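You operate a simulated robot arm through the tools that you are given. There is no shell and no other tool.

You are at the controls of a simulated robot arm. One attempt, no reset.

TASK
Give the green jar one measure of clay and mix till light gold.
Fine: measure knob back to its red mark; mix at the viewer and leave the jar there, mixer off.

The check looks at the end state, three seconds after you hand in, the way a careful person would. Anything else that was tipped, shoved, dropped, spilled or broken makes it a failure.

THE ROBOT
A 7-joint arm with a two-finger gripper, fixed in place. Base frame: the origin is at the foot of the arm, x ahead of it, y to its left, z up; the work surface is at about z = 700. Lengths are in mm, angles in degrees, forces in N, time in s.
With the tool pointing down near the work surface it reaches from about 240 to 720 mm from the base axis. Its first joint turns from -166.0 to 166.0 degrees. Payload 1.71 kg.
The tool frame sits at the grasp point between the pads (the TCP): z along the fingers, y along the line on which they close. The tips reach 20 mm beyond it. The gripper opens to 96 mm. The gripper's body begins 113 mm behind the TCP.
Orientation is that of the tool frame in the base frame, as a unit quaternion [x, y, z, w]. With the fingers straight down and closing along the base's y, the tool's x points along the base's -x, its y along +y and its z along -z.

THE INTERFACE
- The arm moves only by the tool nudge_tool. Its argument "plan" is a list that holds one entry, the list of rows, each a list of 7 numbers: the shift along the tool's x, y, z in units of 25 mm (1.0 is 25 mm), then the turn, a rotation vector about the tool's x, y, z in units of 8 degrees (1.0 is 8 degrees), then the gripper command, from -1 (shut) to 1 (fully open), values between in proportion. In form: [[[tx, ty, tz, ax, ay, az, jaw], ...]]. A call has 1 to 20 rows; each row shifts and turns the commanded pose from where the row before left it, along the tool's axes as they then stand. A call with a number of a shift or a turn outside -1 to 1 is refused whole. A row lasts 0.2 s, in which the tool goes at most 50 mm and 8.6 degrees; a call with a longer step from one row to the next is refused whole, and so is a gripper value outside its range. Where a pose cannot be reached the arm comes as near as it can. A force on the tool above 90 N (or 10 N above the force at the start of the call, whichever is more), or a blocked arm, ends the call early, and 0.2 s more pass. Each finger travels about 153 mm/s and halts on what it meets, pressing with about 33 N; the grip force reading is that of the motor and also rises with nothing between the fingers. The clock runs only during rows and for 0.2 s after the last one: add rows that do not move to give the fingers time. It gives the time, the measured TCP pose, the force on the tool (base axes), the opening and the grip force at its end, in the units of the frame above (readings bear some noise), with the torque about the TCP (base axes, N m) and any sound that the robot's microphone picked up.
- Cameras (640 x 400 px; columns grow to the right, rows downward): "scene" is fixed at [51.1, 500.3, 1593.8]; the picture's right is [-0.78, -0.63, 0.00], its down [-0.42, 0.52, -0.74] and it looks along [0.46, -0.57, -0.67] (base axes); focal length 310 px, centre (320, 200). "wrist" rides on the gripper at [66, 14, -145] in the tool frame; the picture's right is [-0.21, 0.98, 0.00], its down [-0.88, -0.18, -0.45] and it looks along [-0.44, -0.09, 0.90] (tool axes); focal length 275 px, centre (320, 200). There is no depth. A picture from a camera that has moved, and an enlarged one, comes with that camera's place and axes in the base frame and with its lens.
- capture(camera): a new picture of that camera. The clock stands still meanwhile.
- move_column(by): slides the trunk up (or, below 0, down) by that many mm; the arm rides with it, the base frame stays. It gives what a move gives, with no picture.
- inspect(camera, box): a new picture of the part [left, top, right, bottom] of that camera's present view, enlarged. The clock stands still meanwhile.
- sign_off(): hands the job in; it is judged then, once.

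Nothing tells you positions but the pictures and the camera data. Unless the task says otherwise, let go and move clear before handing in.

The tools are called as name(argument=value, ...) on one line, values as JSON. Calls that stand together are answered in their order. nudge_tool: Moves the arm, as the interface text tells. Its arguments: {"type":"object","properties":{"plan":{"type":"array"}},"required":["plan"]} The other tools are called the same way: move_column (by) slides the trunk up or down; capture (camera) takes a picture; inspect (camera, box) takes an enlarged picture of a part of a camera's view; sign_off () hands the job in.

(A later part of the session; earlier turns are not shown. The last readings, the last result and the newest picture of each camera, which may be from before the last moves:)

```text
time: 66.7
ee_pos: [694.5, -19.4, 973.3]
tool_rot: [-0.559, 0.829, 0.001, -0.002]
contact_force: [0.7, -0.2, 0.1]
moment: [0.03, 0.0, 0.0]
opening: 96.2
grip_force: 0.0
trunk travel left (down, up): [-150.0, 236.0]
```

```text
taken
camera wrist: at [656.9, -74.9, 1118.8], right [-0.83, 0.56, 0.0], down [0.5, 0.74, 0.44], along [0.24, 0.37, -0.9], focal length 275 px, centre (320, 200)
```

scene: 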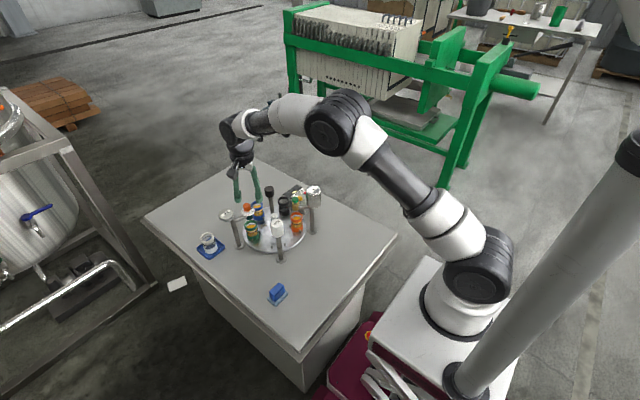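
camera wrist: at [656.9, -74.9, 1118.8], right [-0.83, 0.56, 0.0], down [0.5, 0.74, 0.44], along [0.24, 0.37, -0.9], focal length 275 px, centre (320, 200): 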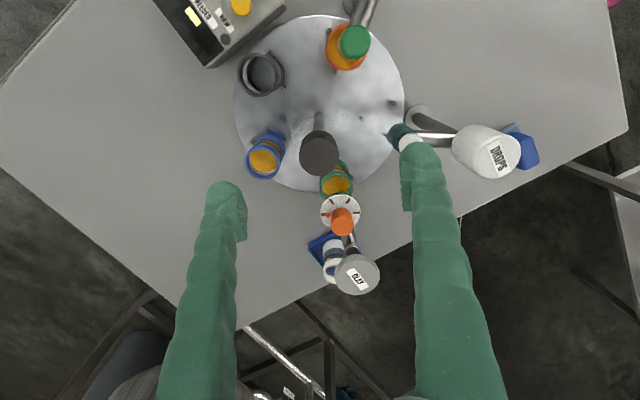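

inspect(camera="wrist", box=[300, 150, 380, 240])

inspect(camera="wrist", box=[315, 185, 365, 240])

inspect(camera="wrist", box=[230, 110, 350, 210])

```text
4.44 times, centred on (340, 195) of wrist
camera zoom: at [656.9, -74.9, 1118.8], right [-0.83, 0.56, 0.0], down [0.5, 0.74, 0.44], along [0.24, 0.37, -0.9], focal length 1224 px, centre (231, 222)
```

zoom: 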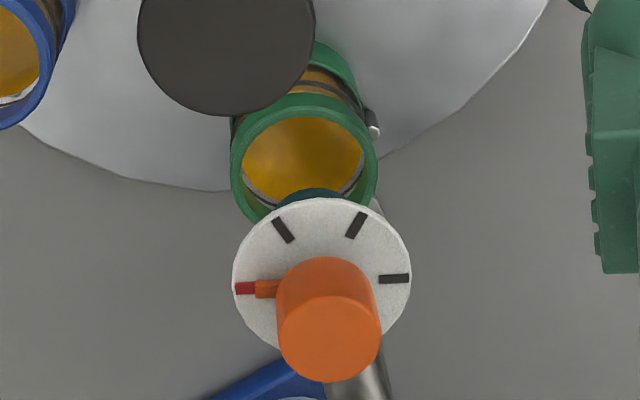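

```text
7.27 times, centred on (340, 212) of wrist
camera zoom: at [656.9, -74.9, 1118.8], right [-0.83, 0.56, 0.0], down [0.5, 0.74, 0.44], along [0.24, 0.37, -0.9], focal length 2002 px, centre (174, 109)
```

zoom: 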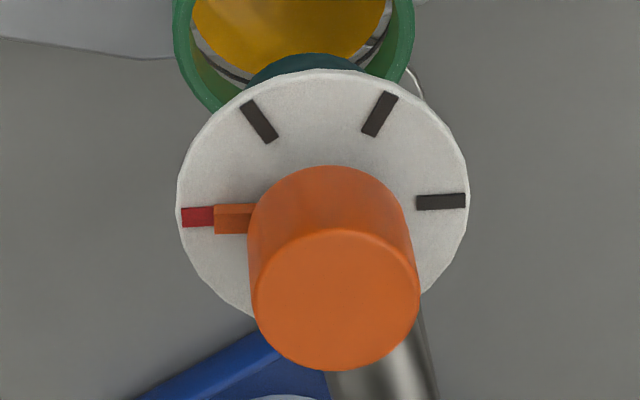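

```text
4.00 times, centred on (290, 160) of wrist
camera zoom: at [656.9, -74.9, 1118.8], right [-0.83, 0.56, 0.0], down [0.5, 0.74, 0.44], along [0.24, 0.37, -0.9], focal length 1101 px, centre (440, 360)
```

zoom: 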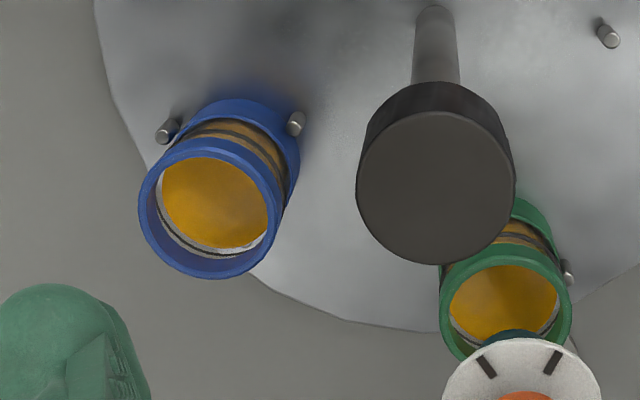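

The pointer is exactly on the red mark. I'm aligned above the cap, so I'll descend, grip and turn clockwise by 144° in stages.

nudge_tool(plan=[[[0, 0, 0.65, 0, 0, 0, 1], [0, 0, 0.65, 0, 0, 0, 1], [0, 0, 0.65, 0, 0, 0, 1], [0, 0, 0.65, 0, 0, 0, 1], [0, 0, 0.65, 0, 0, 0, 1], [0, 0, 0, 0, 0, 0, 1]]])

inspect(camera="wrist", box=[220, 120, 420, 290])

```text
time: 68.1
ee_pos: [696.0, -18.8, 891.7]
tool_rot: [-0.558, 0.83, 0.001, -0.002]
contact_force: [0.5, -0.6, -0.2]
moment: [0.01, 0.0, -0.02]
opening: 96.0
grip_force: 0.0
trunk travel left (down, up): [-150.0, 236.0]
```

```text
2.35 times, centred on (320, 205) of wrist
camera zoom: at [657.4, -74.3, 1037.0], right [-0.83, 0.56, 0.0], down [0.5, 0.74, 0.44], along [0.25, 0.37, -0.9], focal length 648 px, centre (320, 188)
```

zoom: 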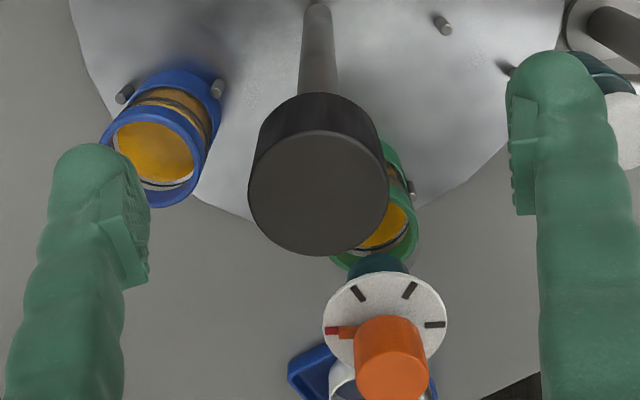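

nudge_tool(plan=[[[0, 0, 0, 0, 0, 0, 0], [0, 0, 0, 0, 0, 0, -1], [0, 0, 0, 0, 0, 0, -1], [0, 0, 0, 0, 0, 0, -1], [0, 0, 0, 0, 0, 0.5, -1], [0, 0, 0, 0, 0, 0.5, -1], [0, 0, 0, 0, 0, 0.5, -1], [0, 0, 0, 0, 0, 0.5, -1], [0, 0, 0, 0, 0, 0.5, -1], [0, 0, 0, 0, 0, 0.5, -1], [0, 0, 0, 0, 0, 0.5, -1], [0, 0, 0, 0, 0, 0.5, -1], [0, 0, 0, 0, 0, 0.5, -1], [0, 0, 0, 0, 0, 0.5, -1], [0, 0, 0, 0, 0, 0.5, -1], [0, 0, 0, 0, 0, 0.5, -1], [0, 0, 0, 0, 0, 0, -1]]])

inspect(camera="scene", box=[220, 175, 330, 265])

```text
time: 71.7
ee_pos: [695.0, -20.7, 892.1]
tool_rot: [-0.172, 0.985, 0.0, -0.002]
contact_force: [9.9, -3.8, -9.5]
moment: [-0.19, 0.02, -0.03]
opening: 29.4
grip_force: 35.0
trunk travel left (down, up): [-150.0, 236.0]
```

```text
4.44 times, centred on (275, 220) of scene
camera zoom: at [51.1, 500.3, 1593.8], right [-0.78, -0.63, 0.0], down [-0.42, 0.52, -0.74], along [0.46, -0.57, -0.67], focal length 1376 px, centre (520, 111)
```

zoom: 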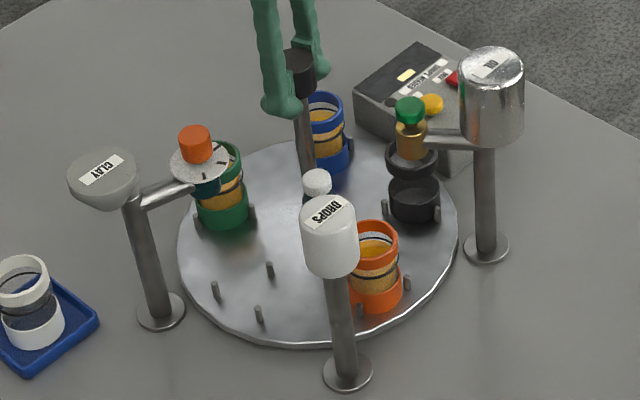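

nudge_tool(plan=[[[0, 0, 0.02, 0, 0, 0.5, -1], [0, 0, 0, 0, 0, 0.5, -1], [0, 0, 0, 0, 0, 0.5, -1], [0, 0, 0, 0, 0, 0.5, -1], [0, 0, 0, 0, 0, 0.5, -1], [0, 0, 0, 0, 0, 0.5, -1], [0, 0, 0, 0, 0, 0.5, -1], [0, 0, 0, 0, 0, 0.5, -1], [0, 0, 0, 0, 0, 0.5, -1], [0, 0, 0, 0, 0, 0.5, -1], [0, 0, 0, 0, 0, 0.5, -1], [0, 0, 0, 0, 0, 0.5, -1], [0, 0, 0, 0, 0, 0.5, -1], [0, 0, 0, 0, 0, 0.5, -1], [0, 0, 0, 0, 0, 0.5, -1], [0, 0, 0, 0, 0, 0.5, -1], [0, 0, 0, 0, 0, 0.5, -1], [0, 0, 0, 0, 0, 0.5, -1], [0, 0, 0, 0, 0, 0.5, -1], [0, 0, 0, 0, 0, 0, -1]]])

inspect(camera="scene", box=[220, 175, 330, 265])

```text
time: 75.9
ee_pos: [693.8, -20.2, 892.5]
tool_rot: [0.471, 0.882, 0.0, -0.001]
contact_force: [14.7, -4.5, 8.2]
moment: [-0.02, -0.08, -0.04]
opening: 29.4
grip_force: 35.0
trunk travel left (down, up): [-150.0, 236.0]
```

```text
4.44 times, centred on (275, 220) of scene
camera zoom: at [51.1, 500.3, 1593.8], right [-0.78, -0.63, 0.0], down [-0.42, 0.52, -0.74], along [0.46, -0.57, -0.67], focal length 1376 px, centre (520, 111)
```

zoom: 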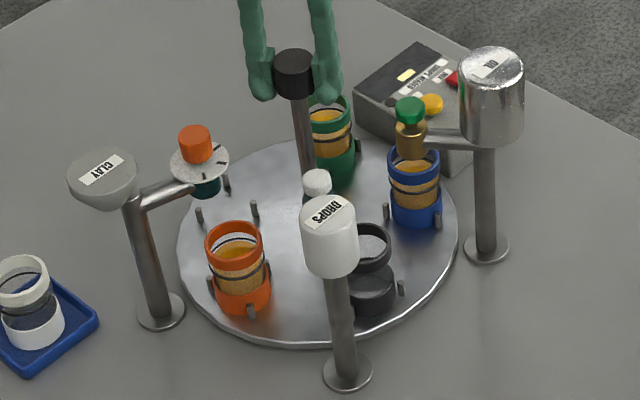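

nudge_tool(plan=[[[0, 0, 0, 0, 0, 0.5, -1], [0, 0, 0, 0, 0, 0.5, -1], [0, 0, 0, 0, 0, 0.5, -1], [0, 0, 0, 0, 0, 0.5, -1], [0, 0, 0, 0, 0, 0.5, -1], [0, 0, 0, 0, 0, 0.2, -1], [0, 0, 0, 0, 0, 0, -1]]])

inspect(camera="scene", box=[220, 175, 330, 265])

```text
time: 77.5
ee_pos: [694.9, -21.6, 891.9]
tool_rot: [0.628, 0.778, 0.0, -0.002]
contact_force: [9.4, -6.8, 4.7]
moment: [0.15, -0.12, -0.03]
opening: 29.6
grip_force: 35.5
trunk travel left (down, up): [-150.0, 236.0]
```

```text
4.44 times, centred on (275, 220) of scene
camera zoom: at [51.1, 500.3, 1593.8], right [-0.78, -0.63, 0.0], down [-0.42, 0.52, -0.74], along [0.46, -0.57, -0.67], focal length 1376 px, centre (520, 111)
```

zoom: 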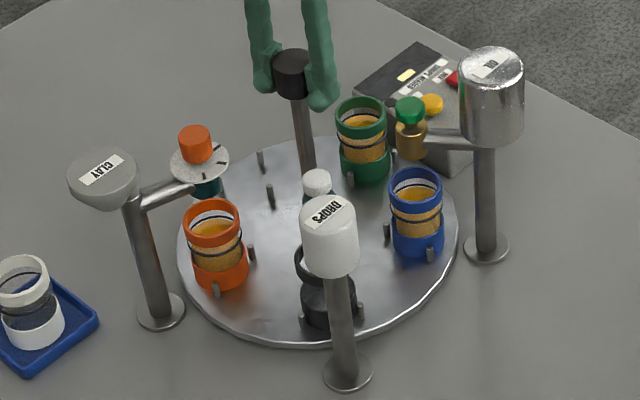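

Compared with the first image I've gone about 2° too far clockwise. I'll turn back 2° and compare.

nudge_tool(plan=[[[0, 0, 0, 0, 0, -0.25, -1], [0, 0, 0, 0, 0, 0, -1], [0, 0, 0, 0, 0, 0, -1]]])

inspect(camera="scene", box=[220, 175, 330, 265])

```text
time: 78.3
ee_pos: [694.1, -21.3, 892.3]
tool_rot: [0.613, 0.79, -0.002, -0.002]
contact_force: [7.8, -7.4, 2.0]
moment: [-0.13, -0.26, 0.01]
opening: 29.6
grip_force: 34.6
trunk travel left (down, up): [-150.0, 236.0]
```

```text
4.44 times, centred on (275, 220) of scene
camera zoom: at [51.1, 500.3, 1593.8], right [-0.78, -0.63, 0.0], down [-0.42, 0.52, -0.74], along [0.46, -0.57, -0.67], focal length 1376 px, centre (520, 111)
```

zoom: 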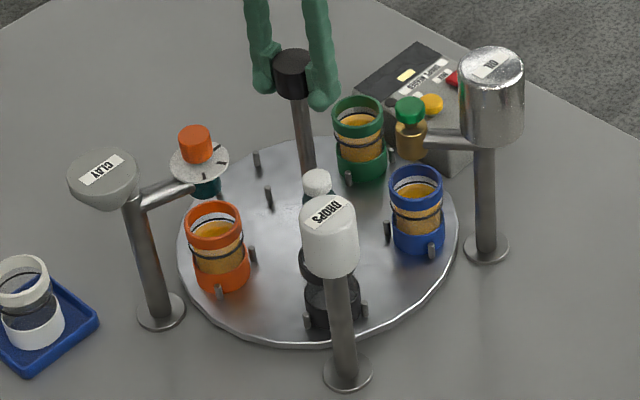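

The table now matches the original pattern, with green at the viewer. I'll release and rise, then look at the jar and box.

nudge_tool(plan=[[[0, 0, 0, 0, 0, 0, -0.4], [0, 0, 0, 0, 0, 0, 0.4], [0, 0, 0, 0, 0, 0, 0.4], [0, 0, -0.3, 0, 0, 0, 0.4], [0, 0, -0.6, 0, 0, 0, 0.4], [0, 0, -1, 0, 0, 0, 0.4], [0, 0, -1, 0, 0, 0, 0.4], [0, 0, -1, 0, 0, 0, 0.4], [0, 0, 0, 0, 0, 0, 0.4]]])

capture(camera="wrist")

inspect(camera="scene", box=[265, 175, 330, 225])

```text
time: 80.3
ee_pos: [694.8, -17.7, 990.1]
tool_rot: [0.614, 0.789, 0.0, -0.002]
contact_force: [-0.7, 0.2, 0.1]
moment: [-0.02, 0.03, 0.01]
opening: 67.1
grip_force: 0.1
trunk travel left (down, up): [-150.0, 236.0]
```

```text
taken
camera wrist: at [690.9, 48.4, 1135.1], right [1.0, 0.04, 0.0], down [0.04, -0.9, 0.44], along [0.01, -0.44, -0.9], focal length 275 px, centre (320, 200)
```

wrist: 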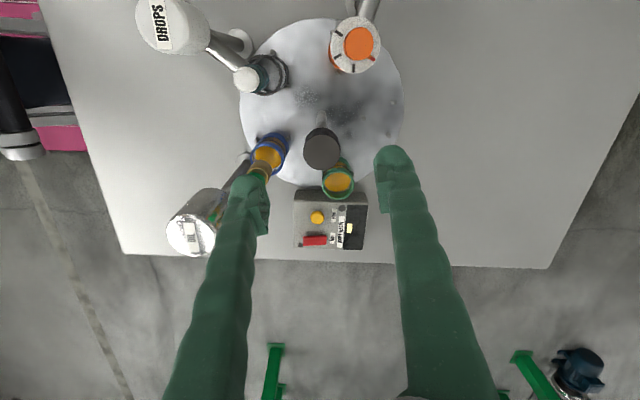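

```text
8.00 times, centred on (298, 200) of scene
camera zoom: at [51.1, 500.3, 1593.8], right [-0.78, -0.63, 0.0], down [-0.42, 0.52, -0.74], along [0.46, -0.57, -0.67], focal length 2476 px, centre (500, 200)
```

zoom: 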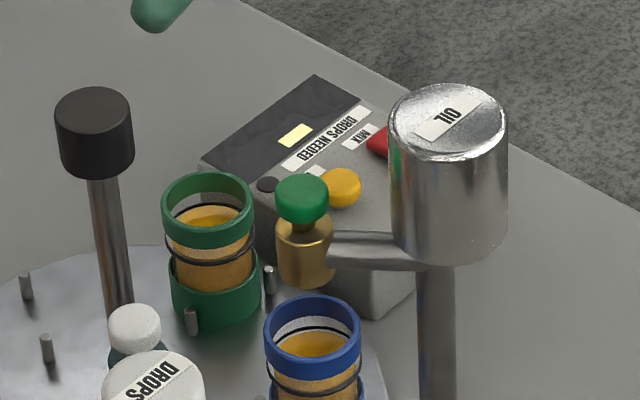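

inspect(camera="wrist", box=[280, 140, 380, 260])

inspect(camera="scene", box=[272, 192, 300, 218])

inspect(camera="scene", box=[284, 208, 316, 236])

```text
3.33 times, centred on (330, 200) of wrist
camera zoom: at [690.9, 48.4, 1135.1], right [1.0, 0.04, 0.0], down [0.04, -0.9, 0.44], along [0.01, -0.44, -0.9], focal length 918 px, centre (287, 200)
```

zoom: 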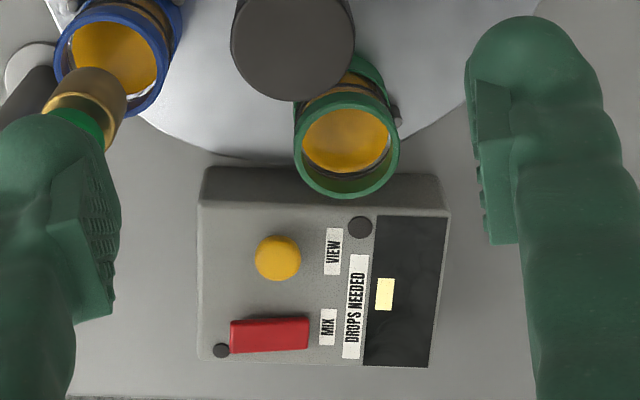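

```text
15.38 times, centred on (286, 205) of scene
camera zoom: at [51.1, 500.3, 1593.8], right [-0.78, -0.63, 0.0], down [-0.42, 0.52, -0.74], along [0.46, -0.57, -0.67], focal length 4761 px, centre (843, 123)
```

zoom: 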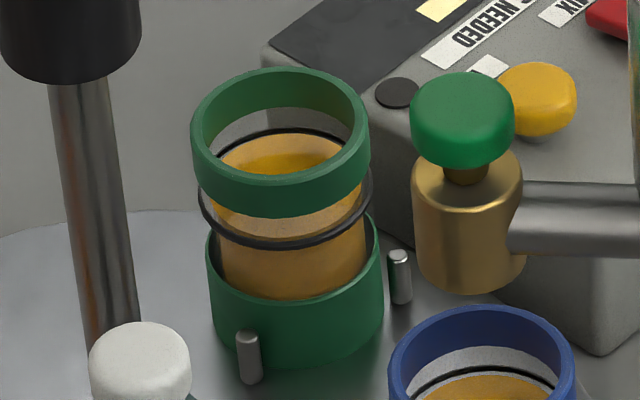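

```text
14.29 times, centred on (300, 222) of scene
camera zoom: at [51.1, 500.3, 1593.8], right [-0.78, -0.63, 0.0], down [-0.42, 0.52, -0.74], along [0.46, -0.57, -0.67], focal length 4421 px, centre (606, -114)
```

zoom: 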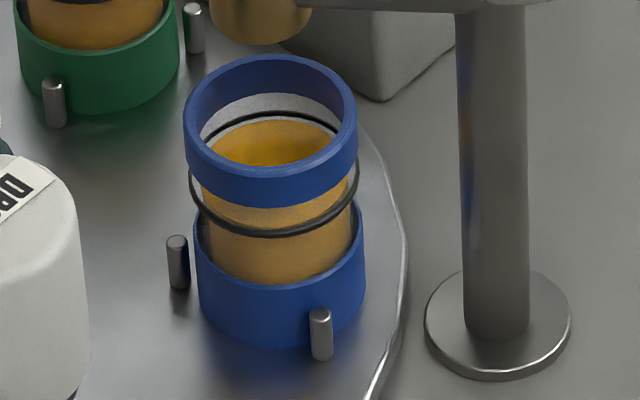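

The rocker spans x≈672–710 at y≈-215, and VIEW is at (695,-170). I need to know which end of the rocker is pressed, so I'll bring the camera close to the box, staying above everything.

nudge_tool(plan=[[[-0.975, -0.278, 0, 0, 0, 0, 0.4], [-0.975, -0.278, 0, 0, 0, 0, 0.4], [-0.975, -0.278, 0, 0, 0, 0, 0.4], [-0.975, -0.278, 0, 0, 0, 0, 0.4], [-0.975, -0.278, 0, 0, 0, 0, 0.4], [-0.975, -0.278, 0, 0, 0, 0, 0.4], [0, 0, 0.8, 0, 0, 0, 0.4], [0, 0, 0.8, 0, 0, 0, 0.4], [0, 0, 0.8, 0, 0, 0, 0.4], [0, 0, 0.8, 0, 0, 0, 0.4], [0, 0, 0.8, 0, 0, 0, 0.4], [0, 0, 0, 0, 0, 0, 1]]])

capture(camera="wrist")

```text
time: 82.9
ee_pos: [690.1, -171.1, 890.6]
tool_rot: [0.613, 0.79, -0.001, -0.001]
contact_force: [0.6, 0.3, -0.1]
moment: [-0.03, 0.01, -0.01]
opening: 96.2
grip_force: 0.1
trunk travel left (down, up): [-150.0, 236.0]
```

```text
taken
camera wrist: at [687.0, -104.2, 1035.2], right [1.0, 0.04, 0.0], down [0.04, -0.9, 0.44], along [0.02, -0.44, -0.9], focal length 275 px, centre (320, 200)
```

wrist: 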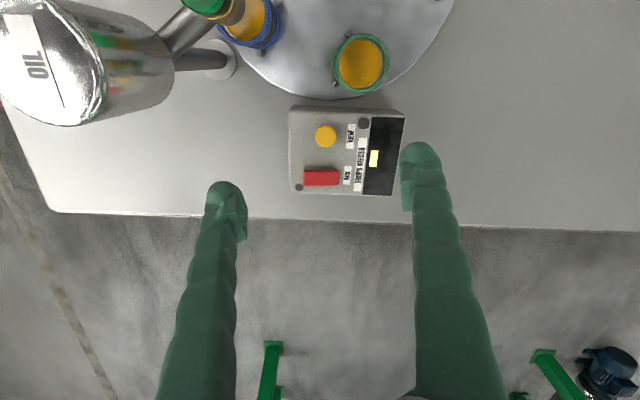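

inspect(camera="wrist", box=[280, 95, 410, 205])

inspect(camera="wrist", box=[290, 155, 350, 200])

inspect(camera="wrist", box=[325, 25, 395, 100])

inspect(camera="scene", box=[285, 175, 325, 210])

```text
3.64 times, centred on (345, 150) of wrist
camera zoom: at [687.0, -104.2, 1035.2], right [1.0, 0.04, 0.0], down [0.04, -0.9, 0.44], along [0.02, -0.44, -0.9], focal length 1001 px, centre (229, 382)
```

zoom: 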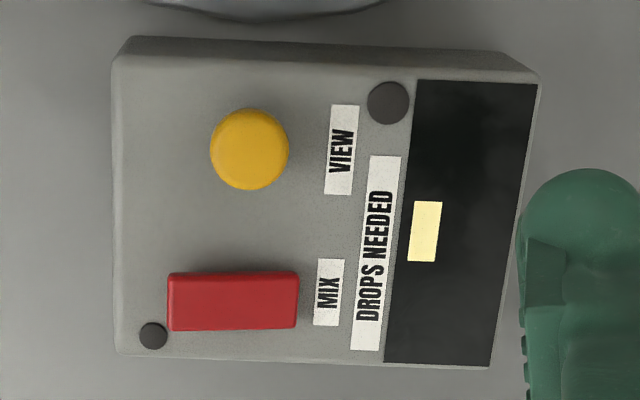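

```text
8.89 times, centred on (320, 178) of wrist
camera zoom: at [687.0, -104.2, 1035.2], right [1.0, 0.04, 0.0], down [0.04, -0.9, 0.44], along [0.02, -0.44, -0.9], focal length 2447 px, centre (320, 400)
```

zoom: 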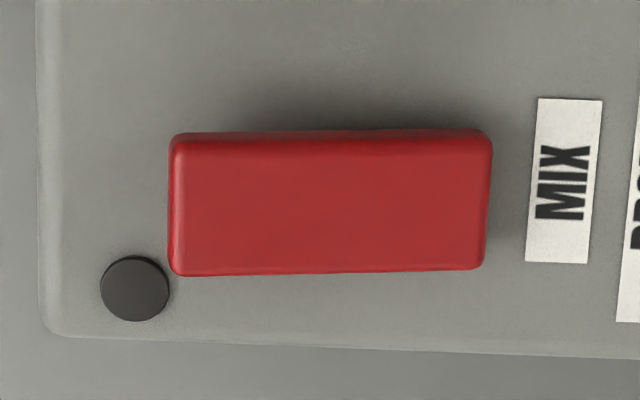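

```text
5.33 times, centred on (360, 62) of wrist
camera zoom: at [687.0, -104.2, 1035.2], right [1.0, 0.04, 0.0], down [0.04, -0.9, 0.44], along [0.02, -0.44, -0.9], focal length 1468 px, centre (107, 933)
```

zoom: 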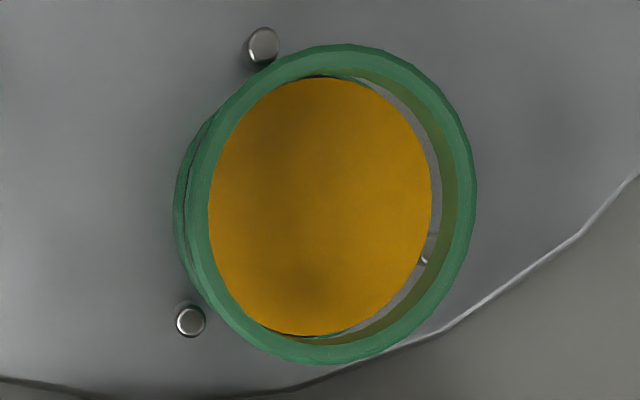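

```text
11.43 times, centred on (305, 192) of scene
camera zoom: at [51.1, 500.3, 1593.8], right [-0.78, -0.63, 0.0], down [-0.42, 0.52, -0.74], along [0.46, -0.57, -0.67], focal length 3537 px, centre (491, 286)
```

zoom: 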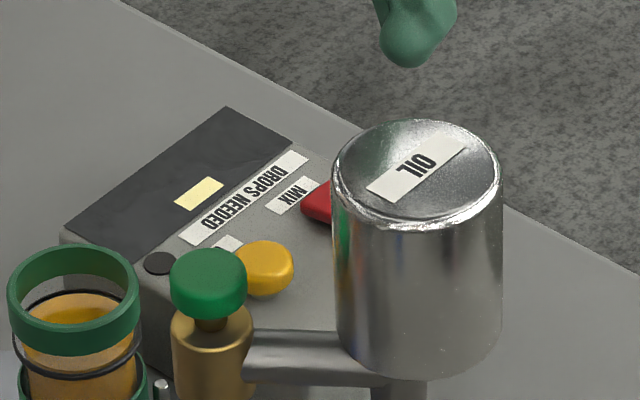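

The rocker spans x 673–710 at y≈-215. Its shadow shows the +x end (MIX label side) raised, so I take that as off, with ON being a press at the +x end. That point is beyond vertical reach with closed fingers. I'll use the outer finger of the open gripper, lined up along x, with the TCP near (650,-215), and hover first.

nudge_tool(plan=[[[0, 0, 0, 0, 0, 0.9, 1], [0, 0, 0, 0, 0, 0.9, 1], [-0.88, -0.81, 0, 0, 0, 0, 1], [-0.88, -0.81, 0, 0, 0, 0, 1], [0, 0, 0.8, 0, 0, 0, 1], [0, 0, 0.8, 0, 0, 0, 1], [0, 0, 0.8, 0, 0, 0, 1], [0, 0, 0.8, 0, 0, 0, 1], [0, 0, 0, 0, 0, 0, 1]]])

capture(camera="wrist")

capture(camera="scene")

```text
time: 84.9
ee_pos: [647.9, -215.7, 809.7]
tool_rot: [0.708, 0.706, -0.001, -0.003]
contact_force: [0.4, -0.4, -0.4]
moment: [0.04, -0.01, -0.02]
opening: 95.9
grip_force: 0.0
trunk travel left (down, up): [-150.0, 236.0]
```

```text
taken
camera wrist: at [662.3, -150.0, 954.1], right [0.98, -0.21, 0.0], down [-0.18, -0.88, 0.44], along [-0.1, -0.43, -0.9], focal length 275 px, centre (320, 200)
```

wrist: 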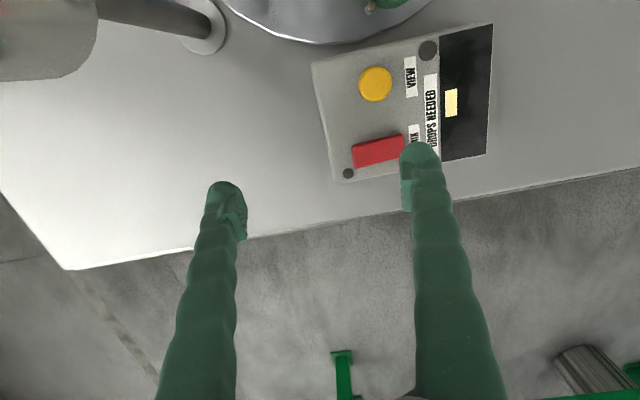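

```text
taken
```

scene: 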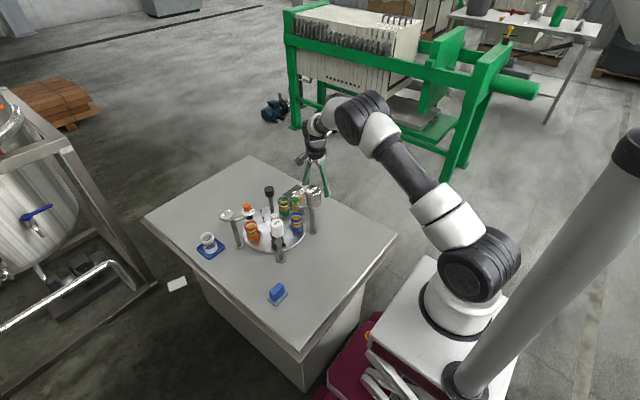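

The outer finger tip is right above the rocker's +x end, at about (703,-216). I'll descend most of the way and then press in small steps while watching the force.

nudge_tool(plan=[[[0, 0, 0.4, 0, 0, 0, 1], [0, 0, 0.4, 0, 0, 0, 1], [0, 0, 0.3, 0, 0, 0, 1], [0, 0, 0, 0, 0, 0, 1]]])

inspect(camera="wrist", box=[300, 50, 500, 230])

inspect(camera="scene", box=[270, 170, 340, 220])

```text
time: 85.9
ee_pos: [648.3, -217.4, 779.9]
tool_rot: [0.708, 0.707, -0.002, -0.001]
contact_force: [0.0, -0.3, -0.5]
moment: [0.0, 0.03, 0.01]
opening: 96.1
grip_force: 0.0
trunk travel left (down, up): [-150.0, 236.0]
```

```text
2.22 times, centred on (400, 140) of wrist
camera zoom: at [662.4, -149.9, 926.3], right [0.98, -0.21, 0.0], down [-0.18, -0.88, 0.44], along [-0.1, -0.43, -0.9], focal length 612 px, centre (142, 333)
```

zoom: 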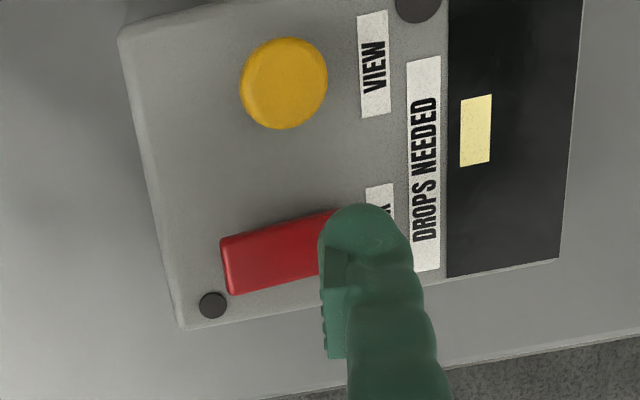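

```text
8.00 times, centred on (305, 195) of scene
camera zoom: at [51.1, 500.3, 1593.8], right [-0.78, -0.63, 0.0], down [-0.42, 0.52, -0.74], along [0.46, -0.57, -0.67], focal length 2476 px, centre (440, 240)
```

zoom: 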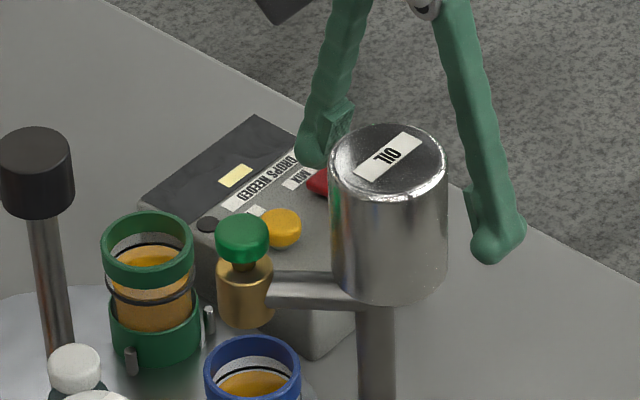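

nudge_tool(plan=[[[0, 0, 0.12, 0, 0, 0, 1], [0, 0, 0.12, 0, 0, 0, 1], [0, 0, 0, 0, 0, 0, 1]]])

inspect(camera="wrist", box=[300, 50, 500, 230])

```text
time: 86.7
ee_pos: [648.6, -215.3, 776.6]
tool_rot: [0.708, 0.706, -0.001, -0.001]
contact_force: [0.0, 0.2, 0.2]
moment: [-0.02, 0.02, 0.01]
opening: 96.0
grip_force: 0.1
trunk travel left (down, up): [-150.0, 236.0]
```

```text
2.22 times, centred on (400, 140) of wrist
camera zoom: at [662.4, -150.1, 920.7], right [0.98, -0.21, 0.0], down [-0.18, -0.88, 0.44], along [-0.1, -0.43, -0.9], focal length 612 px, centre (142, 333)
```

zoom: 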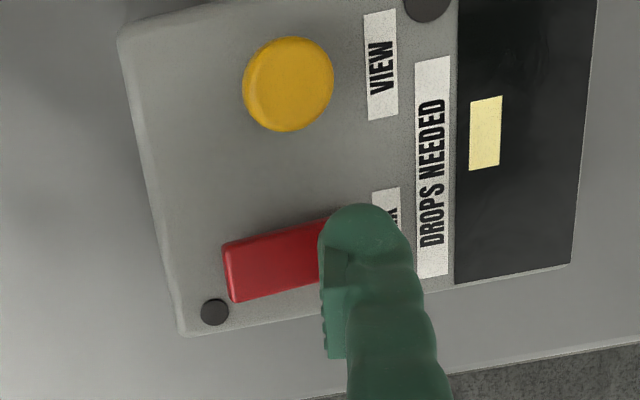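

nudge_tool(plan=[[[0, 0, 0.1, 0, 0, 0, 1], [0, 0, 0.1, 0, 0, 0, 1], [0, 0, 0, 0, 0, 0, 1]]])

inspect(camera="wrist", box=[300, 50, 500, 230])

```text
time: 87.5
ee_pos: [649.5, -215.2, 769.8]
tool_rot: [0.708, 0.706, -0.002, -0.001]
contact_force: [-0.1, 0.4, 0.3]
moment: [0.01, -0.04, 0.0]
opening: 96.0
grip_force: 0.1
trunk travel left (down, up): [-150.0, 236.0]
```

```text
2.22 times, centred on (400, 140) of wrist
camera zoom: at [662.6, -149.7, 915.8], right [0.98, -0.21, 0.0], down [-0.18, -0.88, 0.44], along [-0.1, -0.43, -0.9], focal length 612 px, centre (142, 333)
```

zoom: 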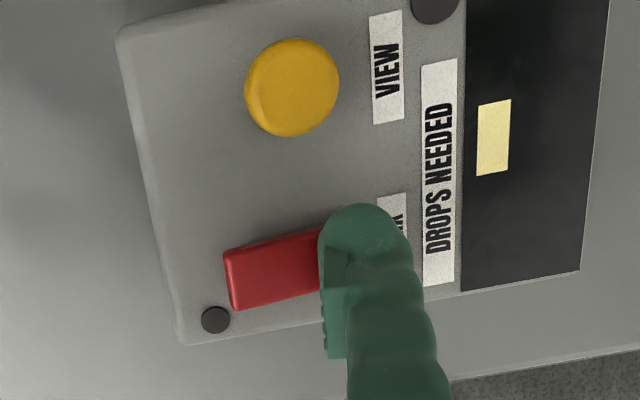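

nudge_tool(plan=[[[0, 0, 0.08, 0, 0, 0, 1], [0, 0, 0.08, 0, 0, 0, 1], [0, 0, 0, 0, 0, 0, 1]]])

inspect(camera="wrist", box=[300, 50, 500, 230])

inspect(camera="scene", box=[285, 180, 325, 210])

```text
time: 88.3
ee_pos: [648.8, -215.3, 769.1]
tool_rot: [0.707, 0.707, 0.0, -0.001]
contact_force: [-1.3, 1.5, 13.9]
moment: [0.01, -0.71, 0.12]
opening: 96.1
grip_force: 0.1
trunk travel left (down, up): [-150.0, 236.0]
```

```text
2.22 times, centred on (400, 140) of wrist
camera zoom: at [662.0, -149.7, 914.0], right [0.98, -0.21, 0.0], down [-0.19, -0.88, 0.45], along [-0.09, -0.44, -0.9], focal length 612 px, centre (142, 333)
```

zoom: 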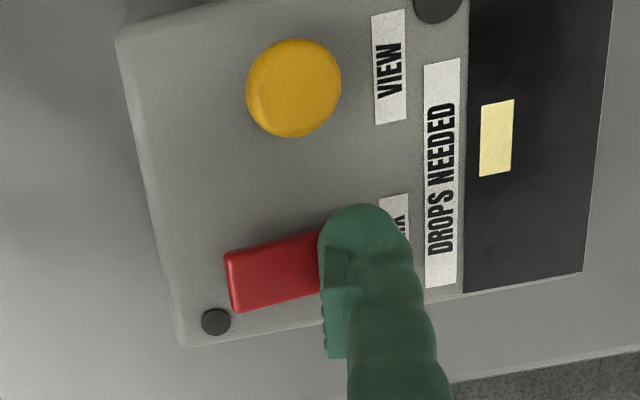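

```text
13.33 times, centred on (305, 195) of scene
camera zoom: at [51.1, 500.3, 1593.8], right [-0.78, -0.63, 0.0], down [-0.42, 0.52, -0.74], along [0.46, -0.57, -0.67], focal length 4126 px, centre (520, 267)
```

zoom: 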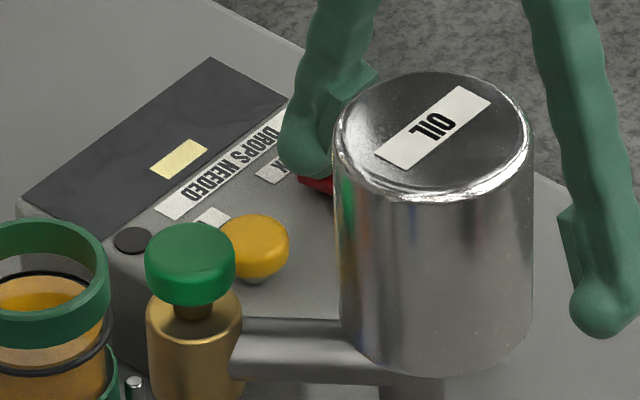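

Contact on the rocker at about 14 N. I'll press further in small steps.

nudge_tool(plan=[[[0, 0, 0.08, 0, 0, 0, 1], [0, 0, 0, 0, 0, 0, 1]]])

inspect(camera="wrist", box=[300, 50, 500, 230])

inspect(camera="scene", box=[272, 192, 300, 218])

```text
time: 88.9
ee_pos: [647.7, -216.0, 769.1]
tool_rot: [0.707, 0.707, 0.0, 0.002]
contact_force: [-2.2, 3.1, 31.1]
moment: [0.08, -1.66, 0.27]
opening: 96.0
grip_force: 0.1
trunk travel left (down, up): [-150.0, 236.0]
```

```text
2.22 times, centred on (400, 140) of wrist
camera zoom: at [661.5, -149.5, 913.5], right [0.98, -0.21, 0.0], down [-0.19, -0.88, 0.45], along [-0.09, -0.44, -0.9], focal length 612 px, centre (142, 333)
```

zoom: 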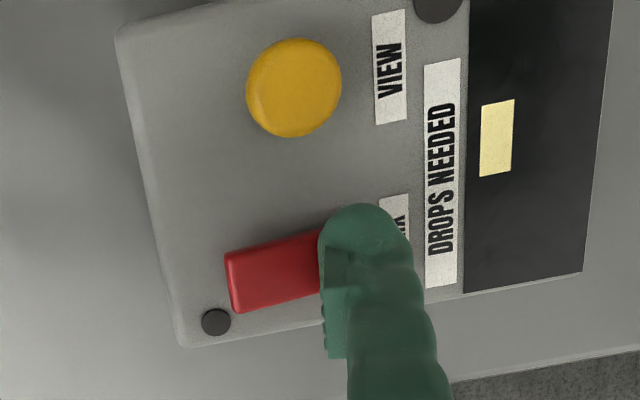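

```text
15.38 times, centred on (286, 205) of scene
camera zoom: at [51.1, 500.3, 1593.8], right [-0.78, -0.63, 0.0], down [-0.42, 0.52, -0.74], along [0.46, -0.57, -0.67], focal length 4761 px, centre (843, 123)
```

zoom: 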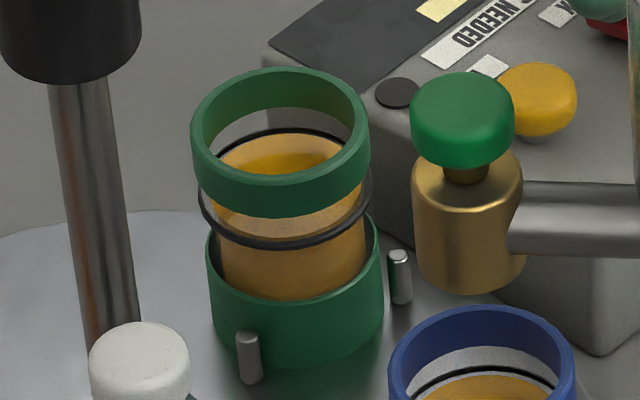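

At 31 N the +x end doesn't move, so that end must already be down. I'll lift, shift the fingertip to the -x end (x≈679) and probe for a higher contact.

nudge_tool(plan=[[[0, 0, -0.25, 0, 0, 0, 1], [0, 0, -0.35, 0, 0, 0, 1], [0, -0.5, 0, 0, 0, 0, 1], [0, -0.5, 0, 0, 0, 0, 1], [0, 0, 0.16, 0, 0, 0, 1], [0, 0, 0, 0, 0, 0, 1]]])

inspect(camera="wrist", box=[300, 50, 500, 230])

inspect(camera="scene", box=[272, 192, 300, 218])

```text
time: 90.3
ee_pos: [622.7, -214.3, 775.2]
tool_rot: [0.707, 0.707, -0.002, -0.001]
contact_force: [0.2, 0.2, 0.8]
moment: [0.0, -0.01, 0.04]
opening: 95.9
grip_force: 0.1
trunk travel left (down, up): [-150.0, 236.0]
```

```text
2.22 times, centred on (400, 140) of wrist
camera zoom: at [636.8, -149.0, 921.8], right [0.98, -0.21, 0.0], down [-0.18, -0.88, 0.44], along [-0.1, -0.43, -0.9], focal length 612 px, centre (142, 333)
```

zoom: 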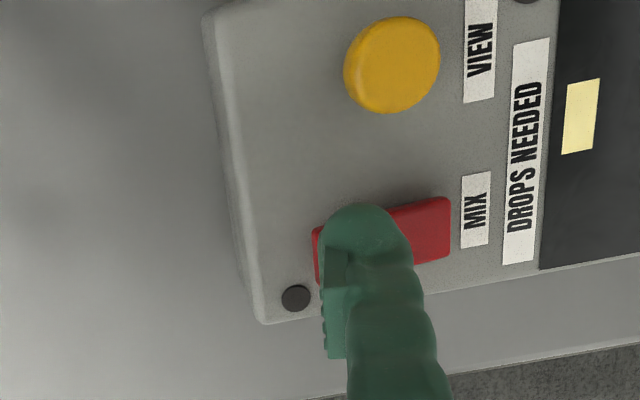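

```text
15.38 times, centred on (286, 205) of scene
camera zoom: at [51.1, 500.3, 1593.8], right [-0.78, -0.63, 0.0], down [-0.42, 0.52, -0.74], along [0.46, -0.57, -0.67], focal length 4761 px, centre (843, 123)
```

zoom: 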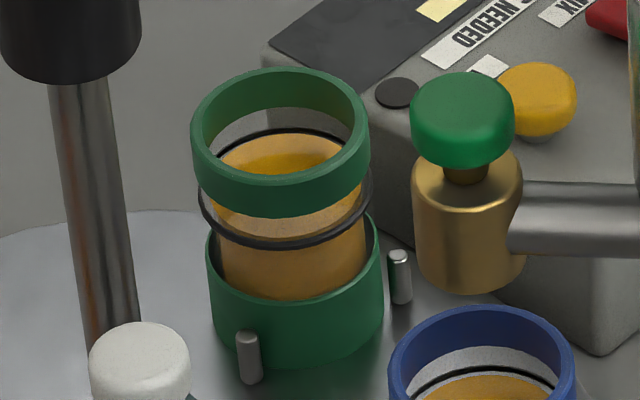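

nudge_tool(plan=[[[0, 0, 0.08, 0, 0, 0, 1], [0, 0, 0, 0, 0, 0, 1]]])

nudge_tool(plan=[[[0, 0, 0.08, 0, 0, 0, 1], [0, 0, 0, 0, 0, 0, 1]]])

inspect(camera="wrist", box=[300, 50, 500, 230])

```text
time: 90.9
ee_pos: [624.1, -215.6, 774.7]
tool_rot: [0.708, 0.706, -0.001, -0.002]
contact_force: [0.9, 0.2, 0.4]
moment: [0.01, 0.01, 0.02]
opening: 96.0
grip_force: 0.0
trunk travel left (down, up): [-150.0, 236.0]
```

```text
time: 91.5
ee_pos: [623.0, -215.9, 771.2]
tool_rot: [0.707, 0.707, 0.0, -0.001]
contact_force: [-0.5, 0.3, 0.8]
moment: [0.0, -0.04, 0.0]
opening: 95.7
grip_force: 0.0
trunk travel left (down, up): [-150.0, 236.0]
```

```text
2.22 times, centred on (400, 140) of wrist
camera zoom: at [637.5, -149.4, 917.5], right [0.98, -0.21, 0.0], down [-0.18, -0.88, 0.44], along [-0.1, -0.43, -0.9], focal length 612 px, centre (142, 333)
```

zoom: 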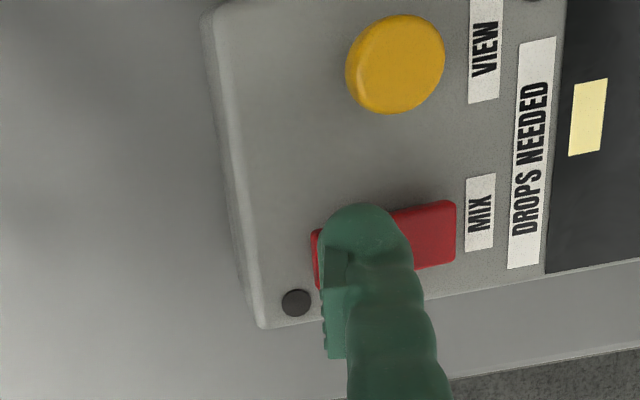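

nudge_tool(plan=[[[0, 0, 0.08, 0, 0, 0, 1], [0, 0, 0, 0, 0, 0, 1]]])

nudge_tool(plan=[[[0, 0, 0.08, 0, 0, 0, 1], [0, 0, 0, 0, 0, 0, 1]]])

inspect(camera="wrist", box=[300, 50, 500, 230])

```text
time: 92.1
ee_pos: [623.4, -216.1, 770.3]
tool_rot: [0.708, 0.706, -0.001, -0.002]
contact_force: [0.6, -0.2, 0.3]
moment: [0.03, 0.01, -0.01]
opening: 96.1
grip_force: 0.0
trunk travel left (down, up): [-150.0, 236.0]
```

```text
time: 92.7
ee_pos: [624.1, -215.8, 769.2]
tool_rot: [0.708, 0.706, -0.001, -0.001]
contact_force: [-3.9, 1.6, 7.3]
moment: [0.03, -0.41, 0.11]
opening: 95.8
grip_force: 0.0
trunk travel left (down, up): [-150.0, 236.0]
```

```text
2.22 times, centred on (400, 140) of wrist
camera zoom: at [637.4, -149.5, 914.0], right [0.98, -0.21, 0.0], down [-0.18, -0.88, 0.44], along [-0.09, -0.43, -0.9], focal length 612 px, centre (142, 333)
```

zoom: 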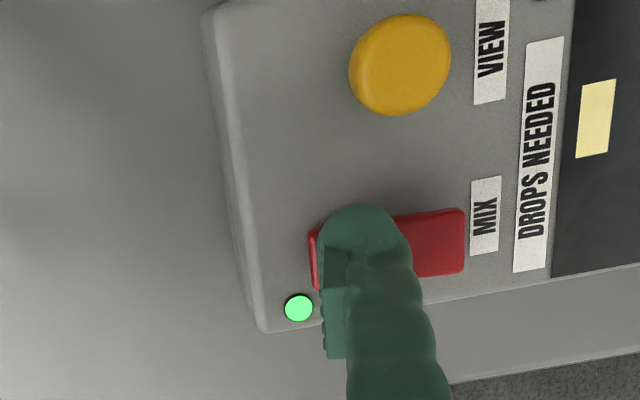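

Pressing the -x end turned the mixer on and its green lamp is lit, so the +x end is off. I'll check the jar now, then get ready to switch off.

inspect(camera="scene", box=[272, 192, 300, 218])

nudge_tool(plan=[[[0, 0, -0.3, 0, 0, 0, 1], [0, 0.5, 0, 0, 0, 0, 1], [0, 0.5, 0, 0, 0, 0, 1]]])

inspect(camera="scene", box=[272, 192, 300, 218])

inspect(camera="wrist", box=[280, 0, 500, 230])

```text
15.38 times, centred on (286, 205) of scene
camera zoom: at [51.1, 500.3, 1593.8], right [-0.78, -0.63, 0.0], down [-0.42, 0.52, -0.74], along [0.46, -0.57, -0.67], focal length 4761 px, centre (843, 123)
```

zoom: 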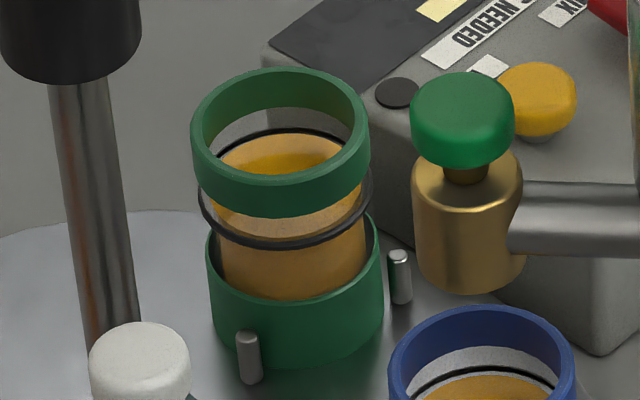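

```text
time: 93.5
ee_pos: [648.7, -215.6, 775.8]
tool_rot: [0.707, 0.707, -0.002, -0.001]
contact_force: [0.4, 0.1, -0.5]
moment: [0.0, 0.01, 0.02]
opening: 96.2
grip_force: 0.0
trunk travel left (down, up): [-150.0, 236.0]
```

```text
15.38 times, centred on (286, 205) of scene
camera zoom: at [51.1, 500.3, 1593.8], right [-0.78, -0.63, 0.0], down [-0.42, 0.52, -0.74], along [0.46, -0.57, -0.67], focal length 4761 px, centre (843, 123)
```

zoom: 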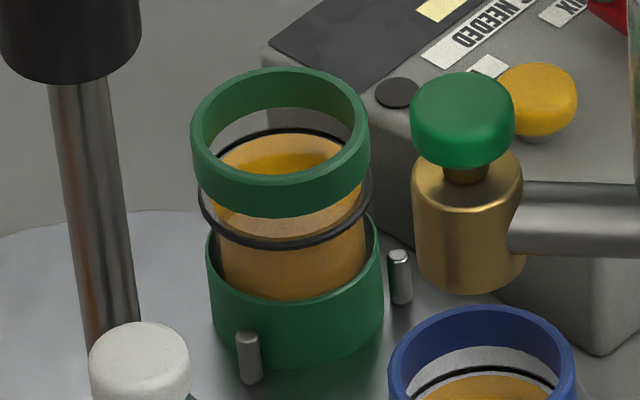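

```text
1.74 times, centred on (390, 115) of wrist
camera zoom: at [663.8, -149.6, 920.5], right [0.98, -0.21, 0.0], down [-0.18, -0.88, 0.45], along [-0.1, -0.43, -0.9], focal length 479 px, centre (198, 348)
```

zoom: 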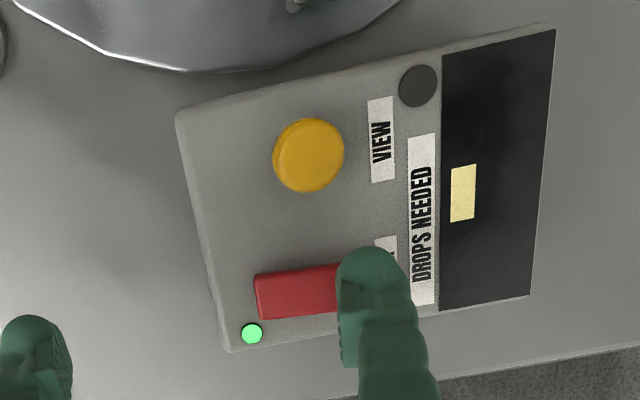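

The mixer is running and my fingertip is hovering over the off end. I'll wait in short steps and watch the green jar against the unmixed blue one.

nudge_tool(plan=[[[0, 0, 0, 0, 0, 0, 1], [0, 0, 0, 0, 0, 0, 1], [0, 0, 0, 0, 0, 0, 1], [0, 0, 0, 0, 0, 0, 1]]])

inspect(camera="scene", box=[270, 192, 314, 232])

```text
time: 94.5
ee_pos: [650.5, -215.3, 775.1]
tool_rot: [0.708, 0.707, -0.001, 0.0]
contact_force: [0.3, 0.3, 0.5]
moment: [0.03, 0.03, -0.02]
opening: 96.1
grip_force: 0.1
trunk travel left (down, up): [-150.0, 236.0]
```

```text
10.00 times, centred on (292, 212) of scene
camera zoom: at [51.1, 500.3, 1593.8], right [-0.78, -0.63, 0.0], down [-0.42, 0.52, -0.74], along [0.46, -0.57, -0.67], focal length 3095 px, centre (600, 80)
```

zoom: 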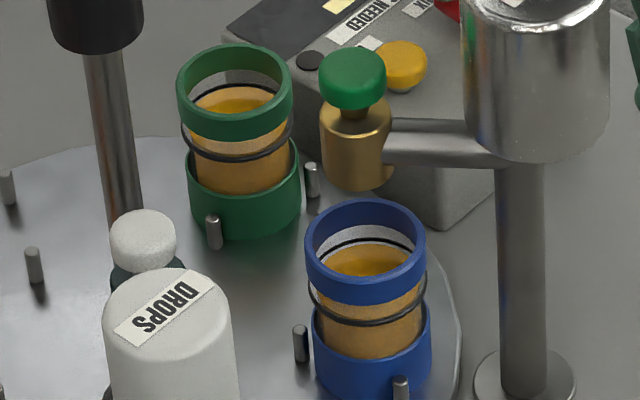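

nudge_tool(plan=[[[0, 0, 0, 0, 0, 0, 1], [0, 0, 0, 0, 0, 0, 1], [0, 0, 0, 0, 0, 0, 1], [0, 0, 0, 0, 0, 0, 1], [0, 0, 0, 0, 0, 0, 1], [0, 0, 0, 0, 0, 0, 1], [0, 0, 0, 0, 0, 0, 1], [0, 0, 0, 0, 0, 0, 1]]])

inspect(camera="scene", box=[270, 192, 314, 232])

inspect(camera="scene", box=[272, 192, 300, 218])

```text
time: 96.3
ee_pos: [650.1, -216.4, 775.7]
tool_rot: [0.707, 0.707, -0.001, -0.001]
contact_force: [0.3, -0.4, 0.7]
moment: [-0.01, 0.0, -0.03]
opening: 96.1
grip_force: 0.1
trunk travel left (down, up): [-150.0, 236.0]
```

```text
10.00 times, centred on (292, 212) of scene
camera zoom: at [51.1, 500.3, 1593.8], right [-0.78, -0.63, 0.0], down [-0.42, 0.52, -0.74], along [0.46, -0.57, -0.67], focal length 3095 px, centre (600, 80)
```

zoom: 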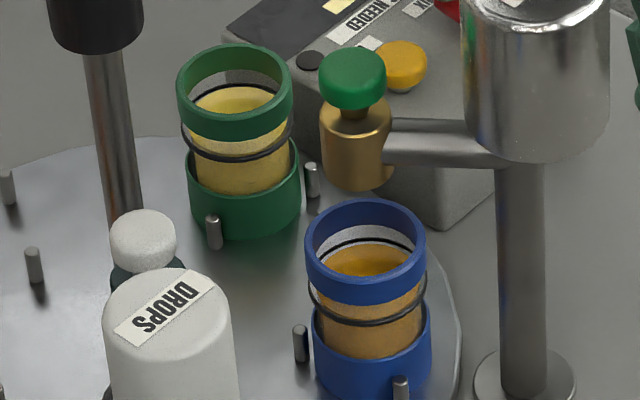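

```text
15.38 times, centred on (286, 205) of scene
camera zoom: at [51.1, 500.3, 1593.8], right [-0.78, -0.63, 0.0], down [-0.42, 0.52, -0.74], along [0.46, -0.57, -0.67], focal length 4761 px, centre (843, 123)
```

zoom: 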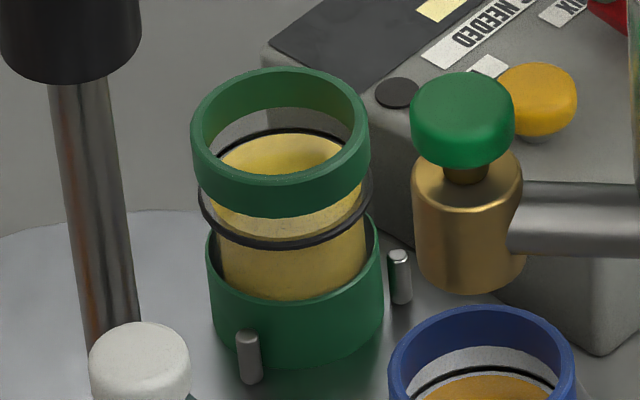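

The green jar has turned light gold, which also confirms the clay went in. I'll press the +x end now to switch the mixer off.

nudge_tool(plan=[[[0, 0, 0.32, 0, 0, 0, 1]]])

inspect(camera="wrist", box=[280, 0, 500, 230])

inspect(camera="scene", box=[270, 192, 314, 232])

```text
time: 96.7
ee_pos: [650.8, -214.4, 767.7]
tool_rot: [0.708, 0.707, 0.0, 0.0]
contact_force: [-0.8, -0.2, 10.4]
moment: [-0.02, -0.5, 0.09]
opening: 96.4
grip_force: 0.0
trunk travel left (down, up): [-150.0, 236.0]
```

```text
1.74 times, centred on (390, 115) of wrist
camera zoom: at [663.5, -149.3, 913.9], right [0.98, -0.21, 0.0], down [-0.19, -0.88, 0.44], along [-0.09, -0.44, -0.9], focal length 479 px, centre (198, 348)
```

zoom: 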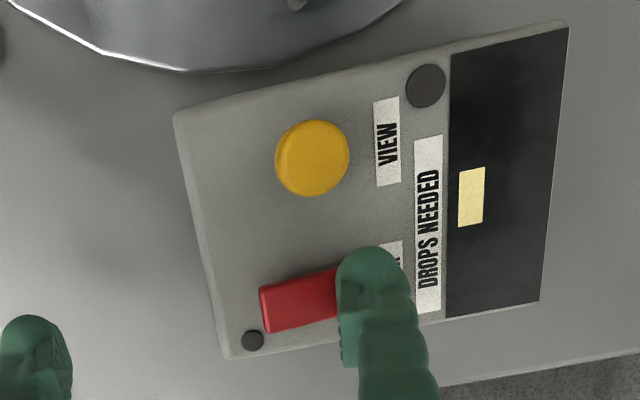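

```text
10.00 times, centred on (292, 212) of scene
camera zoom: at [51.1, 500.3, 1593.8], right [-0.78, -0.63, 0.0], down [-0.42, 0.52, -0.74], along [0.46, -0.57, -0.67], focal length 3095 px, centre (600, 80)
```

zoom: 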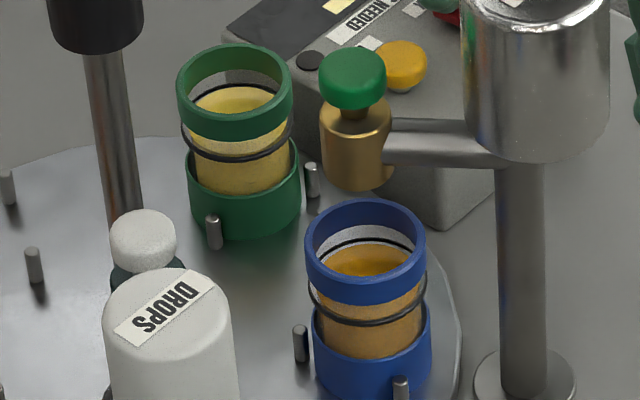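

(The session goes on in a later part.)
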